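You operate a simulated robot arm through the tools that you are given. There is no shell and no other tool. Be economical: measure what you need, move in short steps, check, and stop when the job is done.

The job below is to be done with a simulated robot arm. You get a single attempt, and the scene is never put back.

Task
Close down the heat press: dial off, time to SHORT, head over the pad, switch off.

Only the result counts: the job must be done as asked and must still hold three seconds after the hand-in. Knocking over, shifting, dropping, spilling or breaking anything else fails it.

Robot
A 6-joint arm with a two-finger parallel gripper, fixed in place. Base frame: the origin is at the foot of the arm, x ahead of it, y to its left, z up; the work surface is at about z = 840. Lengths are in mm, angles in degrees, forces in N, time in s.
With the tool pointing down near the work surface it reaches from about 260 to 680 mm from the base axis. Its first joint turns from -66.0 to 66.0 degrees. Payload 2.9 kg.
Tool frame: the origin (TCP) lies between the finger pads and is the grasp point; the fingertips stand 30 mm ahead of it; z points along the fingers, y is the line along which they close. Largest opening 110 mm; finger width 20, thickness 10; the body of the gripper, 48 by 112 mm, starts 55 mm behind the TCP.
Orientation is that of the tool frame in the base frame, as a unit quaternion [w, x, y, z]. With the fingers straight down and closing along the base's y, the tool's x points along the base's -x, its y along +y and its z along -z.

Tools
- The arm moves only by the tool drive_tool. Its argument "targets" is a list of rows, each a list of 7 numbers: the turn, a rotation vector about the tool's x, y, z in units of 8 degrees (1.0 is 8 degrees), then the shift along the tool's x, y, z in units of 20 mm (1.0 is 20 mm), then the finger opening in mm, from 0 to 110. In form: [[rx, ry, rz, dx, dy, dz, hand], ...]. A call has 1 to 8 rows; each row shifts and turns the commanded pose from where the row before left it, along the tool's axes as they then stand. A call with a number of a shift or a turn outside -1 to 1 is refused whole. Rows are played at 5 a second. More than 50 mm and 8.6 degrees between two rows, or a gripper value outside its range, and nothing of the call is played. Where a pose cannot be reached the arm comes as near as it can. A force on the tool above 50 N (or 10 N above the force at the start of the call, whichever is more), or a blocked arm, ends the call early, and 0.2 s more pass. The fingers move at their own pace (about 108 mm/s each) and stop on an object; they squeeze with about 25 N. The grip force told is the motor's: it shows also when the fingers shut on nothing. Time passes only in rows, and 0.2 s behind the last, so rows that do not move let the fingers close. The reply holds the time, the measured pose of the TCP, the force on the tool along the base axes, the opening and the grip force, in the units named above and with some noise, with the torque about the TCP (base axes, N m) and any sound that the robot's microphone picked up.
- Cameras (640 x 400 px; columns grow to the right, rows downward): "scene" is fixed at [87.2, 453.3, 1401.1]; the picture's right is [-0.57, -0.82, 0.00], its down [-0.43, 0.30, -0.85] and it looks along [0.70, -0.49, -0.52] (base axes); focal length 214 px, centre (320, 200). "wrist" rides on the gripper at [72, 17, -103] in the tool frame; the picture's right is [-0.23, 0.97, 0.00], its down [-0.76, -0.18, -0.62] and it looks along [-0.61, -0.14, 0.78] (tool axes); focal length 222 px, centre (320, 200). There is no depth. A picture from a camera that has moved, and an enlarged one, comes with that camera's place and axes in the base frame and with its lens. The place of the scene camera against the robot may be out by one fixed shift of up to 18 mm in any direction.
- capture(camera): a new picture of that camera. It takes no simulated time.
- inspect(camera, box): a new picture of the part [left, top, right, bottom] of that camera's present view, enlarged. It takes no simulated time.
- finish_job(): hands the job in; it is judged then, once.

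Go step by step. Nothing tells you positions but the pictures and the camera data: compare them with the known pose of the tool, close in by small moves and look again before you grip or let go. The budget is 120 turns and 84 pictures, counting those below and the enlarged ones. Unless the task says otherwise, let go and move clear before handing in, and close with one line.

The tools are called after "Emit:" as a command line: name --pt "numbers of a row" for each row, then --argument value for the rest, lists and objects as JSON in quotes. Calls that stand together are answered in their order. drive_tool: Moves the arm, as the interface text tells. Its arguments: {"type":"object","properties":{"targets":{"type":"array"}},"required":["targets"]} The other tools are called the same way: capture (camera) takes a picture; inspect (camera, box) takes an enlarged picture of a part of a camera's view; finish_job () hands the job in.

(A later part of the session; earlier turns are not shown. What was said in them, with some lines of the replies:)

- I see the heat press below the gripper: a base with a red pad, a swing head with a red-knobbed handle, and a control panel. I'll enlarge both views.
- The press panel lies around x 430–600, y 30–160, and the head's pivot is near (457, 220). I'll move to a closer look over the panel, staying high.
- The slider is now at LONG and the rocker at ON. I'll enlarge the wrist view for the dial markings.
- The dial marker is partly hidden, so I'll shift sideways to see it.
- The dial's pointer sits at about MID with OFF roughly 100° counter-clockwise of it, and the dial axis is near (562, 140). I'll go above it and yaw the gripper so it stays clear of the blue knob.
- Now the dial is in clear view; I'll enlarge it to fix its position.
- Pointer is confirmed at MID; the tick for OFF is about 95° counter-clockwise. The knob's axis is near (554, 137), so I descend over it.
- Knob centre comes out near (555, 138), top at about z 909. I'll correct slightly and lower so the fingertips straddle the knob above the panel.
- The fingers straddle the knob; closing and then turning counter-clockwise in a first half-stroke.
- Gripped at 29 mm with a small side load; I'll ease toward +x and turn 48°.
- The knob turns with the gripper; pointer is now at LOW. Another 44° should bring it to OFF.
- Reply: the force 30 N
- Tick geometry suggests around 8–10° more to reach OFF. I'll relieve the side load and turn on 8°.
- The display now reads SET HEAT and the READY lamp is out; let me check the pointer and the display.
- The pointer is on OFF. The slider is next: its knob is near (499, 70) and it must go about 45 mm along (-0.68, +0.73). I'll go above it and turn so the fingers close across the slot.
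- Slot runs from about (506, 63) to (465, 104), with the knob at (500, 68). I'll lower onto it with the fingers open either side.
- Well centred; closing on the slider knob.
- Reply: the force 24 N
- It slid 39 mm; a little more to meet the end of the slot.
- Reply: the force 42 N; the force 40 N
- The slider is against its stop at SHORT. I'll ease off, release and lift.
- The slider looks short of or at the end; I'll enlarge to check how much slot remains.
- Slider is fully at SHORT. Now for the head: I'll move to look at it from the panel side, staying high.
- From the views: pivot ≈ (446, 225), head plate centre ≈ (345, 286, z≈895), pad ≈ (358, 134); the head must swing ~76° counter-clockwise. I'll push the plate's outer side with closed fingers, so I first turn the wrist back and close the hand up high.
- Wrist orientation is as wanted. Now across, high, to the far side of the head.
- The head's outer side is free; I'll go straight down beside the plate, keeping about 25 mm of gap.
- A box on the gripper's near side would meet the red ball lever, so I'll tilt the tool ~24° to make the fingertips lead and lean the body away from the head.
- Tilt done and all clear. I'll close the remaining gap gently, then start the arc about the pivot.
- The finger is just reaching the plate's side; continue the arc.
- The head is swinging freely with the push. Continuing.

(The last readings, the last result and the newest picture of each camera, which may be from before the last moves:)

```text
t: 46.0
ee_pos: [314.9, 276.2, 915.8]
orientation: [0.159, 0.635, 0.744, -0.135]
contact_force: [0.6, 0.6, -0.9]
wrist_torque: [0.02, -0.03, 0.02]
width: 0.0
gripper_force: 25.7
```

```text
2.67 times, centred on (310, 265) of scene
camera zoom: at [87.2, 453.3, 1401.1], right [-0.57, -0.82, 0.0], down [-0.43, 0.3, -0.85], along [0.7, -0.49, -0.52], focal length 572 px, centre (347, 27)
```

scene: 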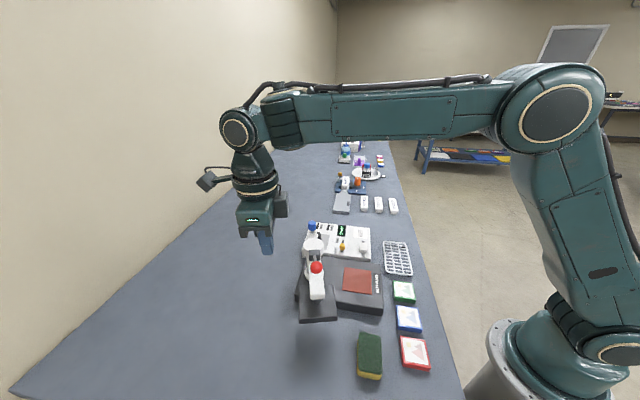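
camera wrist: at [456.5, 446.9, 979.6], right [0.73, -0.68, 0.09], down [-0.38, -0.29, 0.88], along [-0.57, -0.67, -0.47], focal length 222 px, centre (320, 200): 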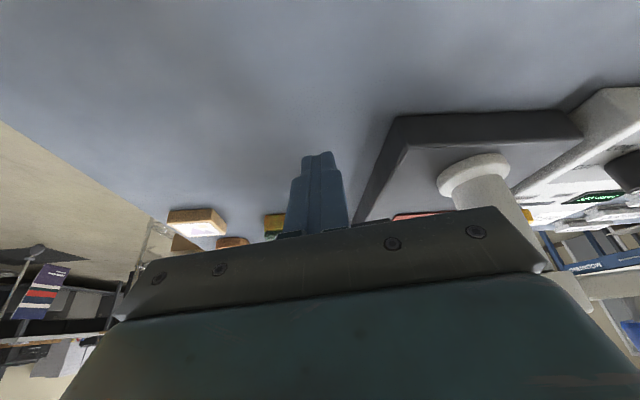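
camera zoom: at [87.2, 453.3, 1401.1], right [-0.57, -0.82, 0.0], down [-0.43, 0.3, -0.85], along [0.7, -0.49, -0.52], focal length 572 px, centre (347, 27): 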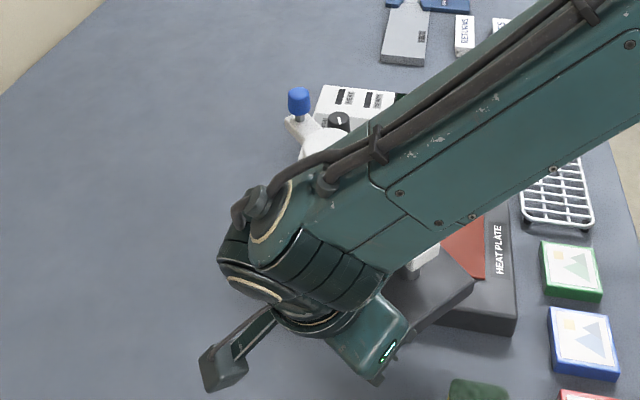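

About 36° to go by geometry. Five more rows, then check.

Emit:
drive_tool --pt "-0.204 0 -0.457 -0.394 -0.23 0.175 0" --pt "-0.204 0 -0.457 -0.394 -0.23 0.175 0" --pt "-0.204 0 -0.457 -0.394 -0.23 0.175 0" --pt "-0.204 0 -0.457 -0.394 -0.23 0.175 0" --pt "-0.204 0 -0.457 -0.394 -0.23 0.175 0" --pt "0 0 0 0 0 0 0"

Emit:
inspect --camera "scene" --box '[260, 190, 440, 340]'

Emit:
capture --camera "wrist"

```text
t: 47.4
ee_pos: [307.2, 228.1, 915.3]
orientation: [0.18, 0.495, 0.844, -0.105]
contact_force: [0.0, 0.2, 0.4]
wrist_torque: [0.01, -0.01, 0.02]
width: 0.0
gripper_force: 25.3
```

```text
2.67 times, centred on (350, 265) of scene
camera zoom: at [87.2, 453.3, 1401.1], right [-0.57, -0.82, 0.0], down [-0.43, 0.3, -0.85], along [0.7, -0.49, -0.52], focal length 572 px, centre (240, 27)
```

zoom: 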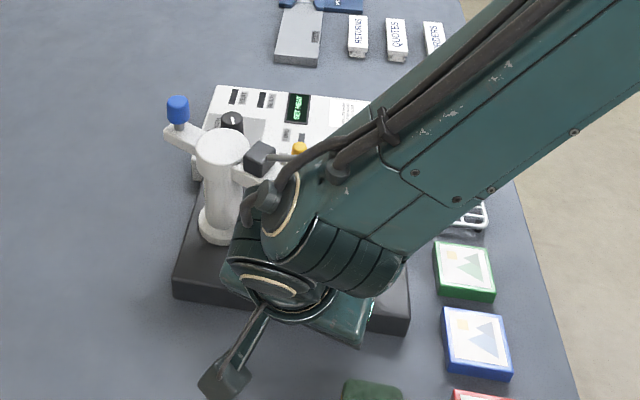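

```text
44 pictures are left
camera wrist: at [268.0, 331.1, 980.7], right [0.95, 0.29, 0.09], down [0.06, -0.47, 0.88], along [0.3, -0.83, -0.47], focal length 222 px, centre (320, 200)
```

wrist: 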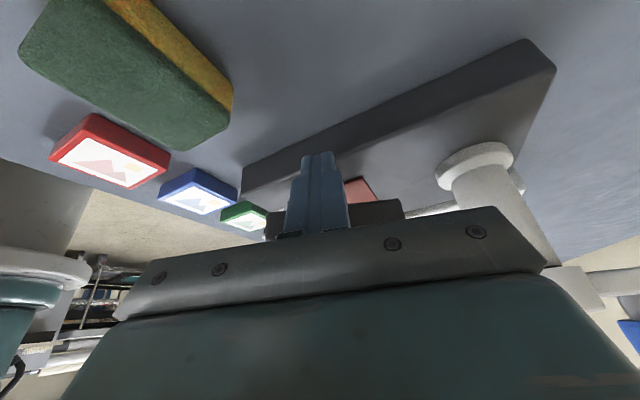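

The tail knob indicates some 25–30° remaining. Four more rows.

Emit:
drive_tool --pt "-0.204 0 -0.457 -0.394 -0.23 0.175 0" --pt "-0.204 0 -0.457 -0.394 -0.23 0.175 0" --pt "-0.204 0 -0.457 -0.394 -0.23 0.175 0" --pt "-0.204 0 -0.457 -0.394 -0.23 0.175 0" --pt "0 0 0 0 0 0 0"

Emit:
inspect --camera "scene" --box '[260, 190, 440, 340]'

```text
t: 48.6
ee_pos: [311.4, 186.7, 916.1]
orientation: [0.192, 0.373, 0.904, -0.08]
contact_force: [0.3, 0.0, 0.5]
wrist_torque: [-0.01, -0.02, 0.01]
width: 0.0
gripper_force: 24.7
```

```text
2.67 times, centred on (350, 265) of scene
camera zoom: at [87.2, 453.3, 1401.1], right [-0.57, -0.82, 0.0], down [-0.43, 0.3, -0.85], along [0.7, -0.49, -0.52], focal length 572 px, centre (240, 27)
```

zoom: 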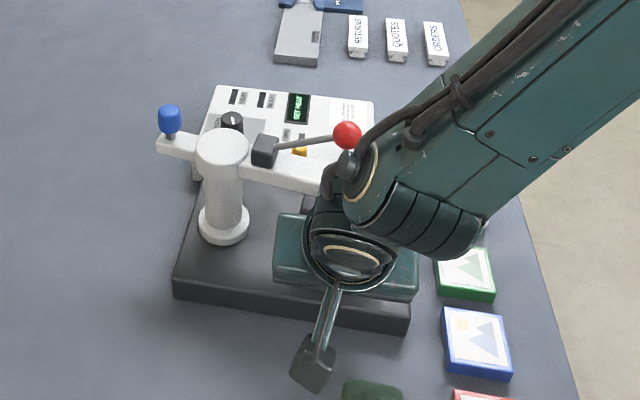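

I'll back off a little and rise to see how the head sits over the pad.

Emit:
drive_tool --pt "0 0 0 0.914 0 -0.407 0" --pt "0 0 0 0.2 0 -0.7 0" --pt "0 0 0 -0.407 0 -0.914 0" --pt "0 0 0 -0.407 0 -0.914 0" --pt "0 0 0 -0.407 0 -0.914 0" --pt "0 0 0 -0.407 0 -0.914 0" --pt "0 0 0 -0.407 0 -0.914 0" --pt "0 0 0 -0.407 0 -0.914 0"

Emit:
capture --camera "wrist"

Emit:
inspect --camera "scene" --box '[260, 190, 440, 340]'

```text
t: 50.4
ee_pos: [290.4, 211.1, 1047.7]
orientation: [0.193, 0.373, 0.904, -0.08]
contact_force: [-0.7, -0.5, -0.6]
wrist_torque: [0.01, 0.0, -0.01]
width: 0.0
gripper_force: 24.8
```

```text
42 pictures are left
camera wrist: at [225.5, 299.7, 1112.5], right [0.83, 0.54, 0.09], down [0.19, -0.44, 0.88], along [0.52, -0.72, -0.47], focal length 222 px, centre (320, 200)
```

wrist: 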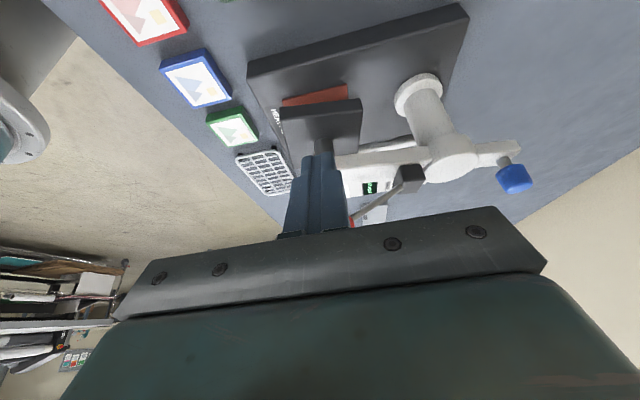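

```text
2.67 times, centred on (350, 265) of scene
camera zoom: at [87.2, 453.3, 1401.1], right [-0.57, -0.82, 0.0], down [-0.43, 0.3, -0.85], along [0.7, -0.49, -0.52], focal length 572 px, centre (240, 27)
```

zoom: 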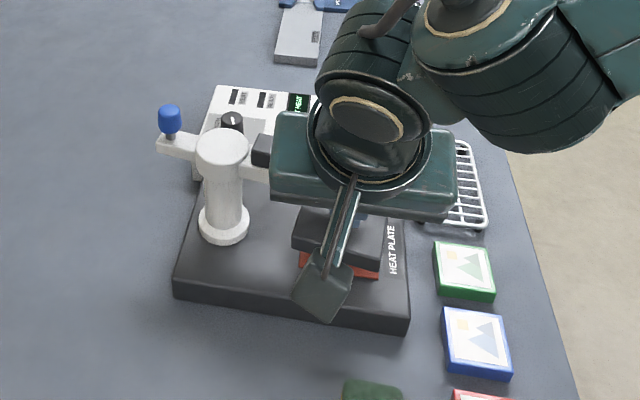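

I'll straighten the tool and move aside to see the head from both cameras.

Emit:
drive_tool --pt "0 1 0 -0.3 0 -0.8 0" --pt "0 1 0 -0.3 0 -0.8 0" --pt "0 1 0 0 0 -0.9 0" --pt "0 0 0 0.8 0.8 0 0" --pt "0 0 0 0.8 0.8 0 0" --pt "0 0 0 0.8 0.8 0 0" --pt "0 0 0 0.8 0.8 0 0" --pt "0 0 0 0.8 0.8 0 0"

Emit:
capture --camera "wrist"

Emit:
inspect --camera "scene" --box '[280, 200, 420, 320]'

```text
t: 52.2
ee_pos: [288.5, 324.7, 1098.5]
orientation: [0.0, 0.382, 0.924, 0.0]
contact_force: [-0.1, -0.5, -0.4]
wrist_torque: [0.02, -0.02, 0.0]
width: 0.2
gripper_force: 24.8
```

```text
40 pictures are left
camera wrist: at [248.5, 388.1, 1202.2], right [0.85, 0.53, 0.0], down [0.41, -0.66, 0.62], along [0.33, -0.53, -0.78], focal length 222 px, centre (320, 200)
```

wrist: 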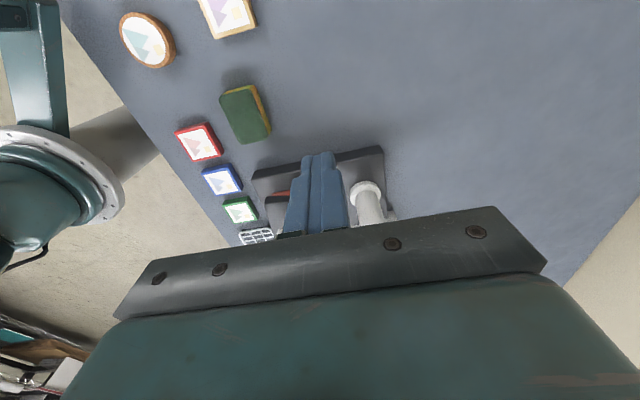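

```text
3.33 times, centred on (350, 260) of scene
camera zoom: at [87.2, 453.3, 1401.1], right [-0.57, -0.82, 0.0], down [-0.43, 0.3, -0.85], along [0.7, -0.49, -0.52], focal length 715 px, centre (220, 0)
```

zoom: 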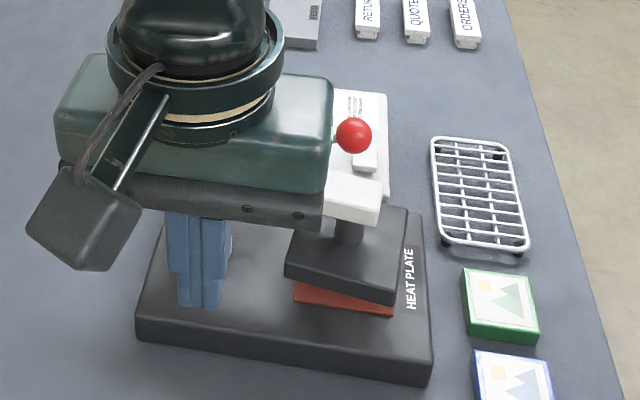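

The head is over the pad but still about 10° short of square. I'll shift for an unobstructed wrist view to measure it.

Emit:
drive_tool --pt "0 0 0 0 -0.8 -0.5 0" --pt "0 0 0 0 -0.8 -0.5 0" --pt "0 0 0 0 -0.8 -0.5 0" --pt "0 0 0 0 -0.8 -0.5 0" --pt "0 0 0 0 0 0 0"

Emit:
inspect --camera "wrist" --box '[220, 80, 500, 240]'

Emit:
inspect --camera "scene" --box '[280, 200, 420, 320]'

```text
t: 53.4
ee_pos: [244.1, 281.3, 1139.1]
orientation: [0.0, 0.382, 0.924, 0.0]
contact_force: [-0.8, 0.3, 0.1]
wrist_torque: [-0.01, -0.01, 0.0]
width: 0.2
gripper_force: 24.2
```

```text
2.29 times, centred on (360, 160) of wrist
camera zoom: at [203.0, 344.1, 1241.9], right [0.85, 0.53, 0.0], down [0.41, -0.66, 0.62], along [0.33, -0.53, -0.78], focal length 508 px, centre (229, 291)
```

zoom: 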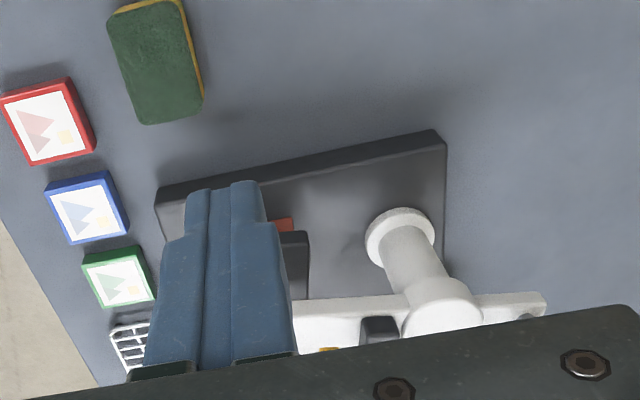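

```text
3.33 times, centred on (350, 260) of scene
camera zoom: at [87.2, 453.3, 1401.1], right [-0.57, -0.82, 0.0], down [-0.43, 0.3, -0.85], along [0.7, -0.49, -0.52], focal length 715 px, centre (220, 0)
```

zoom: 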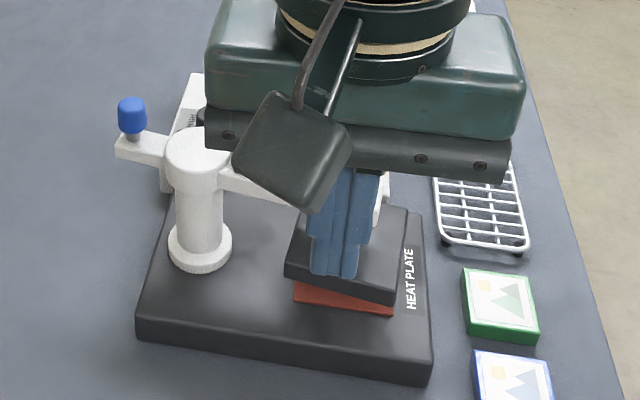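

Measured beam angle ≈ 215° versus 224° for the base, so 9° more. Going back behind the plate for a short final push.

Emit:
drive_tool --pt "0 0 0 -0.82 -0.17 0 0" --pt "0 0 0 -0.82 -0.17 0 0" --pt "0 0 0 -0.82 -0.17 0 0" --pt "0 0 0 -0.82 -0.17 0 0" --pt "0 0 0 -0.82 -0.17 0 0" --pt "0 -1 0 0 0 0 0" --pt "0 -1 0 0 0 0 0" --pt "0 -1 0 0 0 0 0"

Emit:
drive_tool --pt "0 0 0 0.407 0 0.914 0" --pt "0 0 0 0.407 0 0.914 0" --pt "0 0 0 0.407 0 0.914 0" --pt "0 0 0 0.407 0 0.914 0" --pt "0 0 0 0 0 0 0"

```text
t: 55.2
ee_pos: [290.2, 209.4, 1137.5]
orientation: [0.193, 0.372, 0.904, -0.08]
contact_force: [-0.1, -0.8, -0.1]
wrist_torque: [-0.01, 0.0, -0.05]
width: 0.0
gripper_force: 25.0
```

```text
t: 56.4
ee_pos: [289.6, 209.3, 1059.3]
orientation: [0.192, 0.374, 0.904, -0.08]
contact_force: [-0.2, 1.0, 0.1]
wrist_torque: [0.05, 0.04, 0.01]
width: 0.1
gripper_force: 25.1
```

Clear. Down to pushing height behind the plate.

Emit:
drive_tool --pt "0 0 0 0.407 0 0.914 0" --pt "0 0 0 0.407 0 0.914 0" --pt "0 0 0 0.407 0 0.914 0" --pt "0 0 0 0.407 0 0.914 0" --pt "0 0 0 0.407 0 0.914 0" --pt "0 0 0 0.407 0 0.914 0" --pt "0 0 0 0.407 0 0.914 0" --pt "0 0 0 0 0 0 0"

Emit:
capture --camera "wrist"

```text
t: 58.2
ee_pos: [289.4, 208.7, 919.6]
orientation: [0.192, 0.374, 0.904, -0.08]
contact_force: [-0.5, -0.3, -0.3]
wrist_torque: [0.0, 0.05, 0.01]
width: 0.0
gripper_force: 24.6
```

```text
36 pictures are left
camera wrist: at [224.9, 297.6, 983.6], right [0.83, 0.54, 0.09], down [0.19, -0.44, 0.88], along [0.52, -0.72, -0.47], focal length 222 px, centre (320, 200)
```

wrist: 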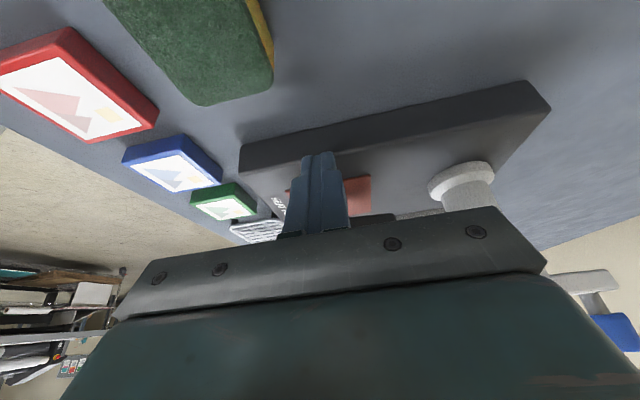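

Push: 30 mm to contact, then 9° of arc.

Emit:
drive_tool --pt "0 0 0 -0.5 0 0.22 0" --pt "0 0 0 -0.5 0 0.22 0" --pt "0 0 0 -0.44 0 0.2 0" --pt "-0.204 0 -0.457 -0.394 -0.23 0.175 0" --pt "-0.204 0 -0.457 -0.394 -0.23 0.175 0" --pt "-0.05 0 -0.11 -0.1 -0.057 0.044 0" --pt "0 0 0 0 0 0 0"

Emit:
inspect --camera "scene" --box '[280, 200, 420, 320]'

```text
t: 59.8
ee_pos: [317.9, 168.5, 918.4]
orientation: [0.197, 0.3, 0.931, -0.062]
contact_force: [-12.1, 10.9, 1.1]
wrist_torque: [-0.06, -0.03, -0.2]
width: 0.0
gripper_force: 25.1
```

```text
3.33 times, centred on (350, 260) of scene
camera zoom: at [86.8, 453.6, 1401.0], right [-0.57, -0.82, 0.0], down [-0.43, 0.3, -0.85], along [0.7, -0.49, -0.52], focal length 715 px, centre (220, 0)
```

zoom: 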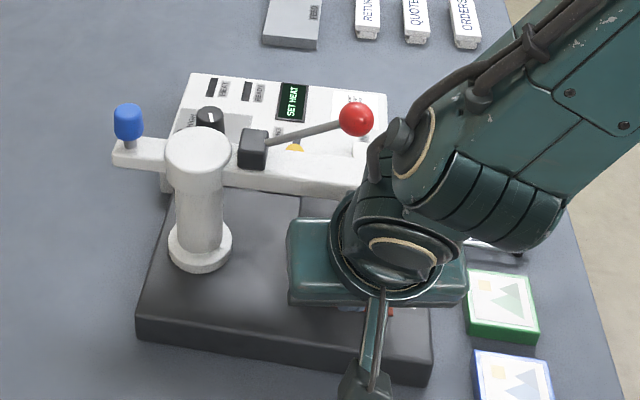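

A steady reaction of ~16 N appears now, which suggests the swing stop. A tiny further nudge will confirm.

Emit:
drive_tool --pt "0 0 0 -0.1 -0.03 0.045 0" --pt "0 0 0 0 0 0 0"

```text
t: 60.4
ee_pos: [319.8, 168.3, 917.0]
orientation: [0.194, 0.301, 0.932, -0.061]
contact_force: [-25.9, 23.7, 3.2]
wrist_torque: [-0.15, -0.09, -0.46]
width: 0.1
gripper_force: 24.9
```

The reaction grew with hardly any motion, so the head is at its stop. I'll back off, rise, straighten and move over toward the panel side to look.

Emit:
drive_tool --pt "0 0 0 0.914 0 -0.407 0" --pt "0 0 0 0.4 0 -0.6 0" --pt "0 0 0 -0.407 0 -0.914 0" --pt "0 0 0 -0.407 0 -0.914 0" --pt "0 0 0 -0.407 0 -0.914 0" --pt "0 0 0 -0.407 0 -0.914 0" --pt "0 0 0 -0.407 0 -0.914 0" --pt "0 0 0 -0.407 0 -0.914 0"

Emit:
drive_tool --pt "0 1 0 0.1 0 -1 0" --pt "0 1 0 0.1 0 -1 0" --pt "0 1 0 0 0 -0.9 0" --pt "0 0 0 0.8 0.8 -0.5 0" --pt "0 0 0 0.8 0.8 0 0" --pt "0 0 0 0.8 0.8 0 0" --pt "0 0 0 0.8 0.8 0 0" --pt "0 0 0 0.8 0.8 0 0"

Emit:
inspect --camera "scene" --box '[280, 200, 420, 320]'

```text
t: 62.2
ee_pos: [295.3, 184.8, 1044.9]
orientation: [0.198, 0.301, 0.931, -0.064]
contact_force: [-0.1, -0.5, 0.4]
wrist_torque: [-0.01, 0.0, 0.0]
width: 0.1
gripper_force: 25.4
```

```text
t: 64.0
ee_pos: [260.7, 308.4, 1111.4]
orientation: [0.0, 0.309, 0.951, -0.001]
contact_force: [-0.2, -0.3, -0.2]
wrist_torque: [0.0, -0.01, -0.04]
width: 0.2
gripper_force: 25.0
```

```text
3.33 times, centred on (350, 260) of scene
camera zoom: at [87.2, 453.3, 1401.1], right [-0.57, -0.82, 0.0], down [-0.43, 0.3, -0.85], along [0.7, -0.49, -0.52], focal length 715 px, centre (220, 0)
```

zoom: 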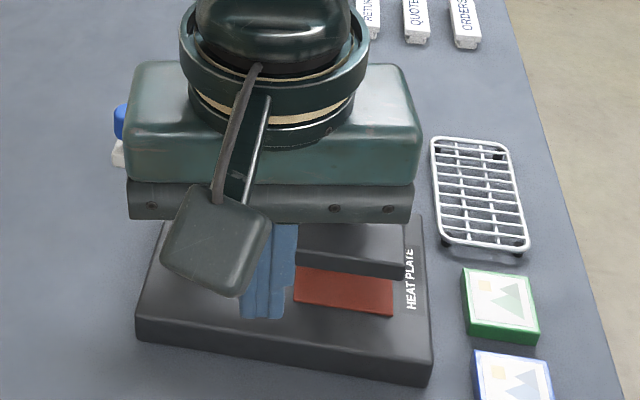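

The head is square and over the pad. Next the rocker at about (438, 35), whose OFF end lies toward the press; I rise, re-orient and travel over.

Emit:
drive_tool --pt "0 0 -1 0 0 -0.5 0" --pt "0 0 -1 0 0 -0.5 0" --pt "0 0 -1 0 0 -0.5 0" --pt "0 0 -1 0 0 -0.5 0" --pt "0 0 -1 0 0 0 0" --pt "0 0 -1 0 0 0 0" --pt "0 0 -1 0 0 0 0" --pt "0 0 -1 0 0 0 0"

Emit:
drive_tool --pt "0 0 -1 0 0 0 0" --pt "0 0 -1 0 0 0 0" --pt "0 0 0 0.2 -0.95 0 0" --pt "0 0 0 0.2 -0.95 0 0" --pt "0 0 0 0.2 -0.95 0 0" --pt "0 0 0 0.2 -0.95 0 0" --pt "0 0 0 0.2 -0.95 0 0" --pt "0 0 0 0.2 -0.95 0 0"

Emit:
inspect --camera "scene" --box '[280, 200, 420, 320]'

Emit:
capture --camera "wrist"

```text
t: 65.8
ee_pos: [260.8, 308.0, 1150.9]
orientation: [0.0, -0.243, 0.97, 0.0]
contact_force: [0.1, 0.1, 0.2]
wrist_torque: [0.02, -0.01, 0.0]
width: 0.0
gripper_force: 24.4
```

```text
t: 67.6
ee_pos: [323.7, 209.0, 1150.7]
orientation: [-0.001, -0.376, 0.927, 0.0]
contact_force: [-0.3, -0.3, -0.4]
wrist_torque: [-0.02, 0.02, -0.01]
width: 0.0
gripper_force: 24.7
```

```text
3.33 times, centred on (350, 260) of scene
camera zoom: at [87.2, 453.3, 1401.1], right [-0.57, -0.82, 0.0], down [-0.43, 0.3, -0.85], along [0.7, -0.49, -0.52], focal length 715 px, centre (220, 0)
```

zoom: 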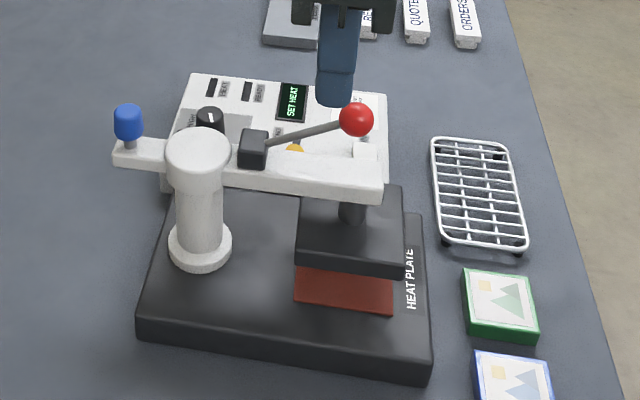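

```text
32 pictures are left
camera wrist: at [258.9, 170.5, 1253.5], right [-0.51, 0.86, 0.0], down [0.67, 0.4, 0.62], along [0.53, 0.32, -0.78], focal length 222 px, centre (320, 200)
```

wrist: 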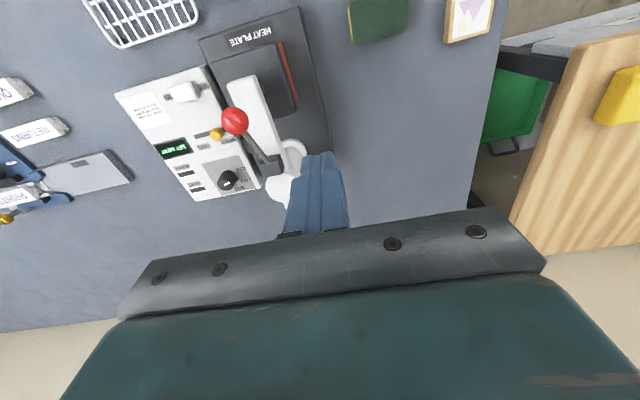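

The head sits squarely over the pad. Continuing to above the rocker.

Emit:
drive_tool --pt "0 0 0 0.2 -0.96 0 0" --pt "0 0 0 0.2 -0.96 0 0" --pt "0 0 0 0.2 -0.96 0 0" --pt "0 0 0 0.2 -0.96 0 0" --pt "0 0 0 0.2 -0.96 0 0" --pt "0 0 0 0.2 -0.96 0 0" --pt "0 0 0 0.2 -0.96 0 0" --pt "0 0 0 0.2 -0.96 0 0"

Emit:
drive_tool --pt "0 0 0 0.2 -0.96 0.5 0" --pt "0 0 0 0.2 -0.96 1 0" --pt "0 0 0 0 0 1 0" --pt "0 0 0 0 0 1 0" --pt "0 0 0 0 0 1 0" --pt "0 0 0 0 0 0 0"

Emit:
capture --camera "wrist"

Emit:
inspect --camera "scene" --box '[290, 190, 410, 290]'

```text
t: 69.4
ee_pos: [407.4, 77.1, 1149.4]
orientation: [0.0, -0.374, 0.928, 0.0]
contact_force: [0.3, -0.3, -0.4]
wrist_torque: [0.01, -0.03, 0.01]
width: 0.0
gripper_force: 24.8
```

```text
t: 70.8
ee_pos: [428.7, 42.4, 1061.4]
orientation: [0.0, -0.375, 0.927, 0.0]
contact_force: [0.1, -0.1, -0.5]
wrist_torque: [0.05, 0.02, -0.02]
width: 0.1
gripper_force: 25.3
```

```text
31 pictures are left
camera wrist: at [363.3, 4.8, 1163.8], right [-0.51, 0.86, 0.0], down [0.67, 0.4, 0.62], along [0.54, 0.32, -0.78], focal length 222 px, centre (320, 200)
```

wrist: 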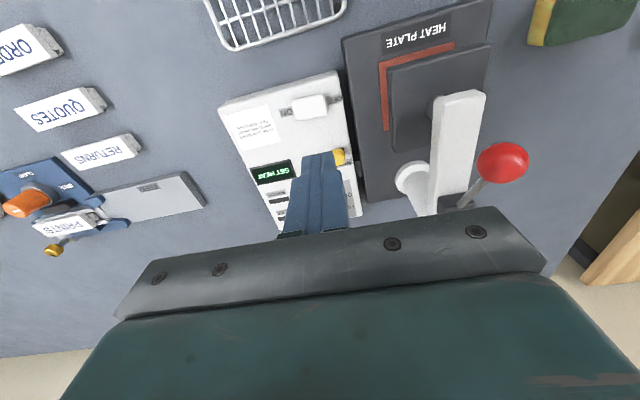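

```text
4.00 times, centred on (350, 240) of scene
camera zoom: at [87.2, 453.3, 1401.1], right [-0.57, -0.82, 0.0], down [-0.43, 0.3, -0.85], along [0.7, -0.49, -0.52], focal length 858 px, centre (200, 40)
```

zoom: 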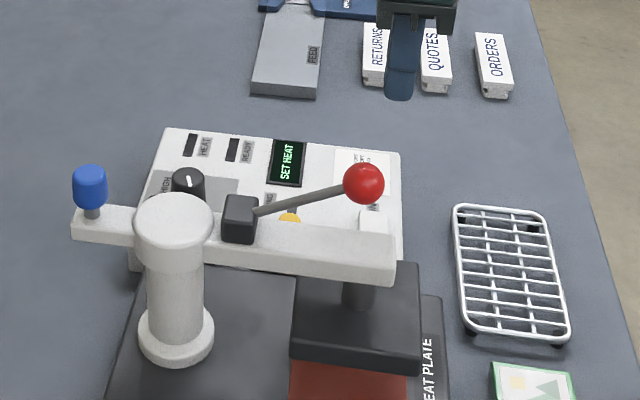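

Emit:
inspect --camera "wrist" --box '[260, 70, 370, 150]'

```text
5.00 times, centred on (315, 110) of wrist
camera zoom: at [363.3, 4.8, 1163.8], right [-0.51, 0.86, 0.0], down [0.67, 0.4, 0.62], along [0.54, 0.32, -0.78], focal length 1111 px, centre (345, 650)
```

zoom: 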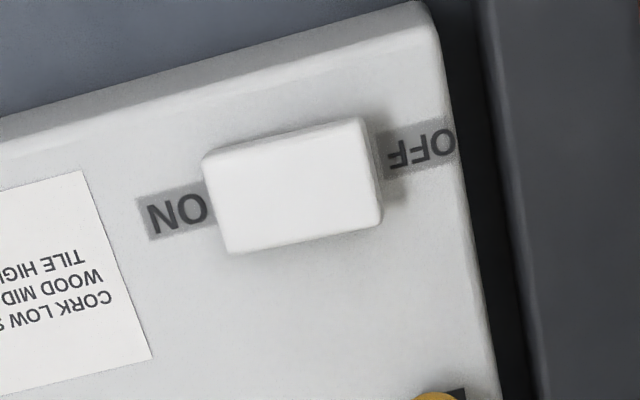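

The rocker's OFF end is the raised one. I'll come down on that end, slowly at last.

Emit:
drive_tool --pt "0 0 0 0 0.12 1 0" --pt "0 0 0 0 0 1 0" --pt "0 0 0 0 0 1 0" --pt "0 0 0 0 0 1 0" --pt "0 0 0 0 0 1 0" --pt "0 0 0 0 0 0.8 0" --pt "0 0 0 0 0 0.2 0" --pt "0 0 0 0 0 0 0"

Emit:
capture --camera "wrist"

```text
t: 72.6
ee_pos: [425.7, 44.6, 939.5]
orientation: [0.0, -0.375, 0.927, -0.001]
contact_force: [-0.1, 0.4, 0.9]
wrist_torque: [0.05, -0.03, -0.01]
width: 0.1
gripper_force: 25.2
```

```text
28 pictures are left
camera wrist: at [361.0, 6.3, 1043.2], right [-0.51, 0.86, 0.0], down [0.67, 0.4, 0.62], along [0.54, 0.32, -0.78], focal length 222 px, centre (320, 200)
```

wrist: 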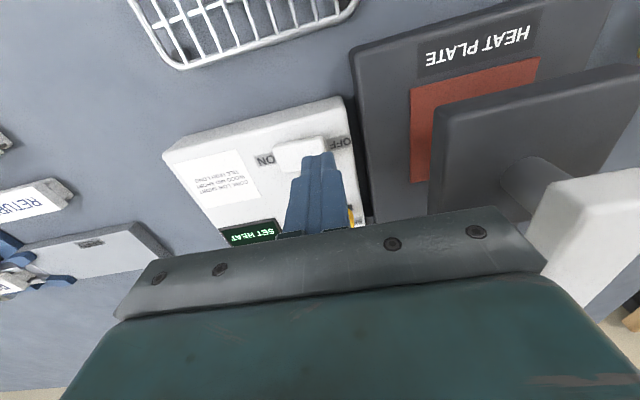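

Tips are just above the OFF end. Pressing down in small steps.

Emit:
drive_tool --pt "0 0 0 0 0 0.15 0" --pt "0 0 0 0 0 0.15 0" --pt "0 0 0 0 0 0.15 0" --pt "0 0 0 0 0 0.15 0" --pt "0 0 0 0 0 0.15 0" --pt "0 0 0 0 0 0 0"

Emit:
inspect --camera "wrist" --box '[200, 90, 400, 250]'

```text
t: 74.0
ee_pos: [425.3, 45.0, 924.6]
orientation: [0.0, -0.375, 0.927, 0.0]
contact_force: [-0.2, 0.0, 0.5]
wrist_torque: [-0.02, -0.01, 0.01]
width: 0.0
gripper_force: 24.8
```

```text
2.50 times, centred on (300, 170) of wrist
camera zoom: at [360.8, 6.8, 1028.0], right [-0.51, 0.86, 0.0], down [0.67, 0.4, 0.62], along [0.53, 0.32, -0.78], focal length 555 px, centre (370, 275)
```

zoom: 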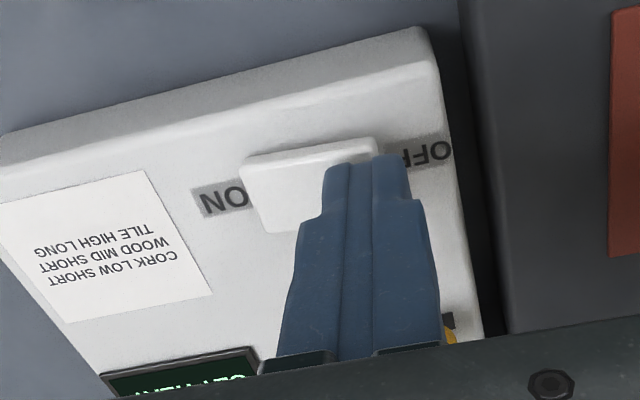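

No contact yet at tip z≈895. I'll shift 4 mm toward the rocker's middle and keep lowering.

Emit:
drive_tool --pt "0 0 0 0 -0.2 0 0" --pt "0 0 0 0 0 0.12 0" --pt "0 0 0 0 0 0.12 0" --pt "0 0 0 0 0 0.12 0" --pt "0 0 0 0 0 0 0"

Emit:
inspect --camera "wrist" --box '[200, 90, 400, 250]'

```text
t: 75.3
ee_pos: [428.7, 42.6, 920.8]
orientation: [0.001, -0.376, 0.927, 0.0]
contact_force: [-6.6, 0.7, 12.1]
wrist_torque: [-0.05, 0.14, -0.02]
width: 0.2
gripper_force: 24.3
stopped in row 5: the force on the tool passed its limit at 52 N (the readings are from after the stop); the commanded pose is now the measured one
```

```text
2.50 times, centred on (300, 170) of wrist
camera zoom: at [363.0, 3.8, 1023.4], right [-0.52, 0.86, 0.0], down [0.67, 0.4, 0.62], along [0.53, 0.32, -0.78], focal length 555 px, centre (370, 275)
```

zoom: 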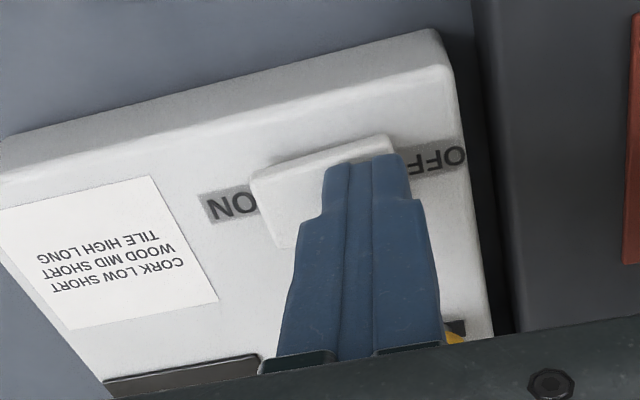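

The press met a firm stop and the display looks dark. Lifting to check.

Emit:
drive_tool --pt "0 0 0 0 0 -0.5 0" --pt "0 0 0 0 0 -1 0" --pt "0 0 0 0 0 -1 0" --pt "0 0 0 0 0 -1 0" --pt "0 0 0 0 0 -1 0" --pt "0 0 0 0 0 -1 0" --pt "0 0 0 0 0 -1 0" --pt "0 0 0 0 0 0 0"

Emit:
capture --camera "wrist"

Emit:
inspect --camera "wrist" --box '[240, 80, 370, 170]'

```text
t: 77.1
ee_pos: [429.7, 39.2, 1050.6]
orientation: [0.002, -0.376, 0.927, 0.001]
contact_force: [0.8, 0.9, -0.6]
wrist_torque: [-0.02, -0.02, 0.02]
width: 0.0
gripper_force: 25.2
```

```text
25 pictures are left
camera wrist: at [364.4, 1.4, 1153.1], right [-0.52, 0.86, 0.0], down [0.67, 0.4, 0.63], along [0.54, 0.32, -0.78], focal length 222 px, centre (320, 200)
```

wrist: 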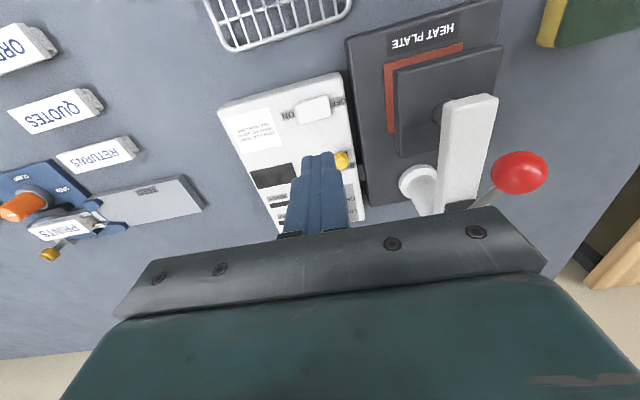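

```text
4.44 times, centred on (305, 125) of wrist
camera zoom: at [364.4, 1.4, 1153.1], right [-0.52, 0.86, 0.0], down [0.67, 0.4, 0.63], along [0.54, 0.32, -0.78], focal length 987 px, centre (387, 533)
```

zoom: 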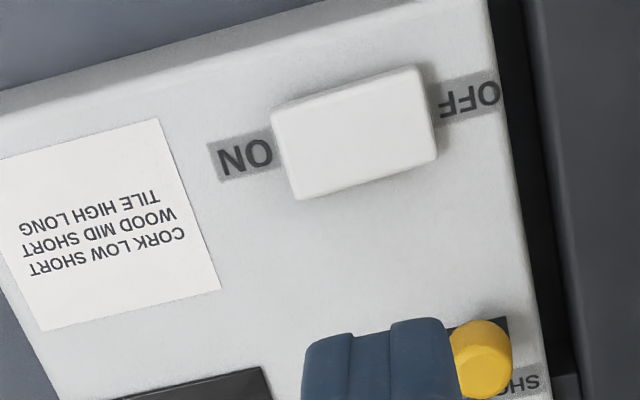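

The display is dark and the rocker has tipped to OFF. I'll rise and take a last look at dial, slider and head.

Emit:
drive_tool --pt "0 0 0 0.5 -0.9 -1 0" --pt "0 0 0 0.5 -0.9 -1 0" --pt "0 0 0 0.5 -0.9 -1 0" --pt "0 0 0 0.5 -0.9 -1 0" --pt "0 0 0 0.5 -0.9 -1 0" --pt "0 0 0 0 0 0 0"

Emit:
inspect --camera "scene" --box '[290, 200, 410, 310]'

Emit:
capture --camera "wrist"

```text
t: 78.5
ee_pos: [455.8, -60.5, 1150.2]
orientation: [0.0, -0.375, 0.927, 0.0]
contact_force: [-0.8, 0.9, 0.4]
wrist_torque: [-0.01, 0.01, -0.01]
width: 0.0
gripper_force: 24.3
```

```text
3.64 times, centred on (350, 255) of scene
camera zoom: at [87.2, 453.3, 1401.1], right [-0.57, -0.82, 0.0], down [-0.43, 0.3, -0.85], along [0.7, -0.49, -0.52], focal length 780 px, centre (211, 0)
```

zoom: 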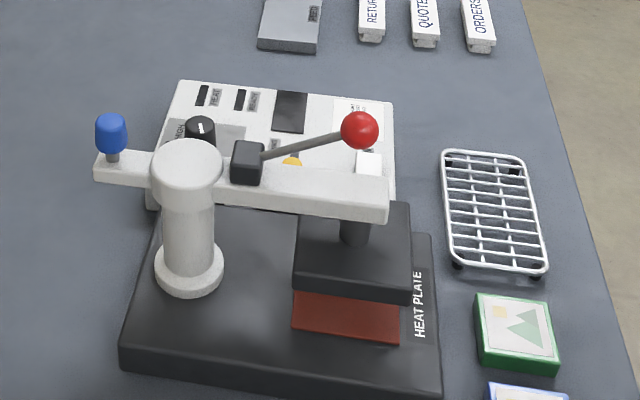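

```text
22 pictures are left
camera wrist: at [391.4, -98.8, 1252.3], right [-0.52, 0.86, 0.0], down [0.67, 0.4, 0.63], along [0.54, 0.32, -0.78], focal length 222 px, centre (320, 200)
```

wrist: 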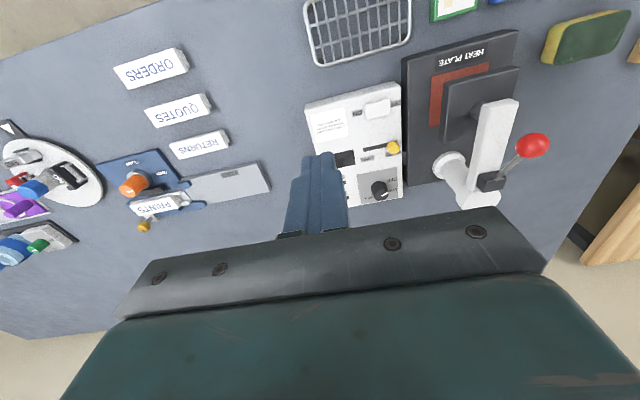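

Emit:
inspect --camera "wrist" --box '[330, 80, 430, 210]'

Emit:
inspect --camera "wrist" --box '[350, 160, 410, 210]'

```text
3.08 times, centred on (380, 145) of wrist
camera zoom: at [391.4, -98.8, 1252.3], right [-0.52, 0.86, 0.0], down [0.67, 0.4, 0.63], along [0.54, 0.32, -0.78], focal length 684 px, centre (135, 369)
```

zoom: 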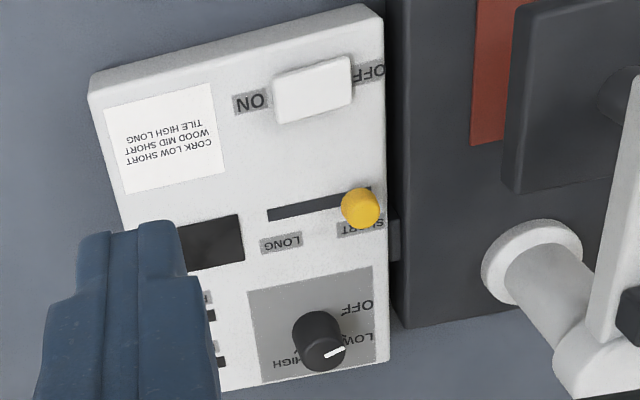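

```text
8.00 times, centred on (380, 185) of wrist
camera zoom: at [391.4, -98.8, 1252.3], right [-0.52, 0.86, 0.0], down [0.67, 0.4, 0.63], along [0.54, 0.32, -0.78], focal length 1777 px, centre (-160, 320)
```

zoom: 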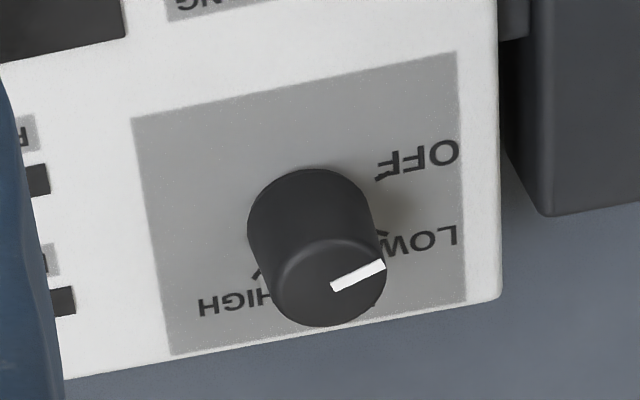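

Everything looks set, but the dial pointer may be a few degrees from the OFF tick; I'll get a more vertical view of it to be sure.

Emit:
drive_tool --pt "0 0 0 -1 0.2 0 0" --pt "0 0 0 -1 0.2 0 0" --pt "0 0 0 -1 0.2 0 0" --pt "0 0 0 -1 0.2 0 0" --pt "0 0 0 -1 0.2 0 0" --pt "0 0 0 -1 0.2 0 0" --pt "0 0 0 -1 0.2 0 0" --pt "0 0 0 -1 0.2 0 0"

Emit:
drive_tool --pt "0 0 0 -1 0.2 0 0" --pt "0 0 0 -1 0.2 0 0" --pt "0 0 0 -1 0.2 0 0" --pt "0 0 0 0 0 0 0"

Emit:
capture --camera "wrist"

```text
t: 80.3
ee_pos: [547.7, 77.1, 1149.7]
orientation: [0.002, -0.376, 0.927, 0.0]
contact_force: [0.4, 0.1, 0.4]
wrist_torque: [-0.07, 0.01, -0.04]
width: 0.3
gripper_force: 25.1
```

```text
t: 81.3
ee_pos: [581.9, 128.2, 1150.5]
orientation: [0.0, -0.376, 0.927, 0.001]
contact_force: [0.2, 0.1, -0.7]
wrist_torque: [-0.01, -0.01, -0.02]
width: 0.1
gripper_force: 24.8
```

```text
19 pictures are left
camera wrist: at [517.9, 90.1, 1254.0], right [-0.51, 0.86, 0.0], down [0.67, 0.4, 0.63], along [0.54, 0.32, -0.78], focal length 222 px, centre (320, 200)
```

wrist: 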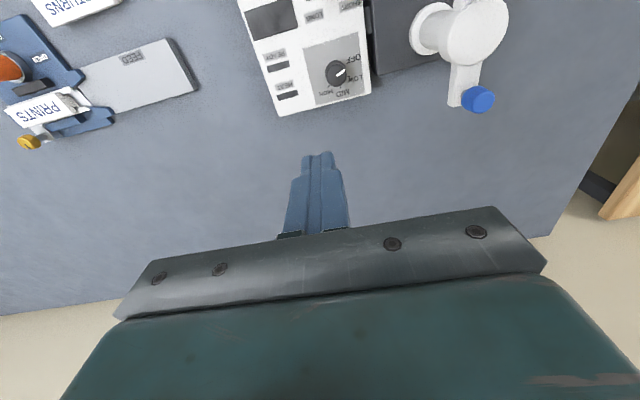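

Emit:
inspect --camera "wrist" --box '[305, 45, 375, 105]'

```text
6.67 times, centred on (340, 75) of wrist
camera zoom: at [517.9, 90.1, 1254.0], right [-0.51, 0.86, 0.0], down [0.67, 0.4, 0.63], along [0.54, 0.32, -0.78], focal length 1481 px, centre (187, 1033)
```

zoom: 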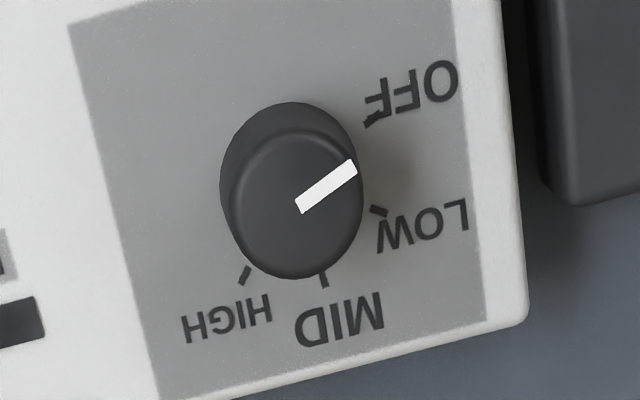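

The dial pointer lines up with the OFF tick, the slider is at SHORT, the head is square over the pad, and the rocker is on OFF with the display dark. The arm is clear, so I'm handing in.

Emit:
finish_job

```text
The job is handed in.
```

The heat press is closed down and the job is handed in: dial on OFF, time at SHORT, head over the pad, and switch off with the display dark.
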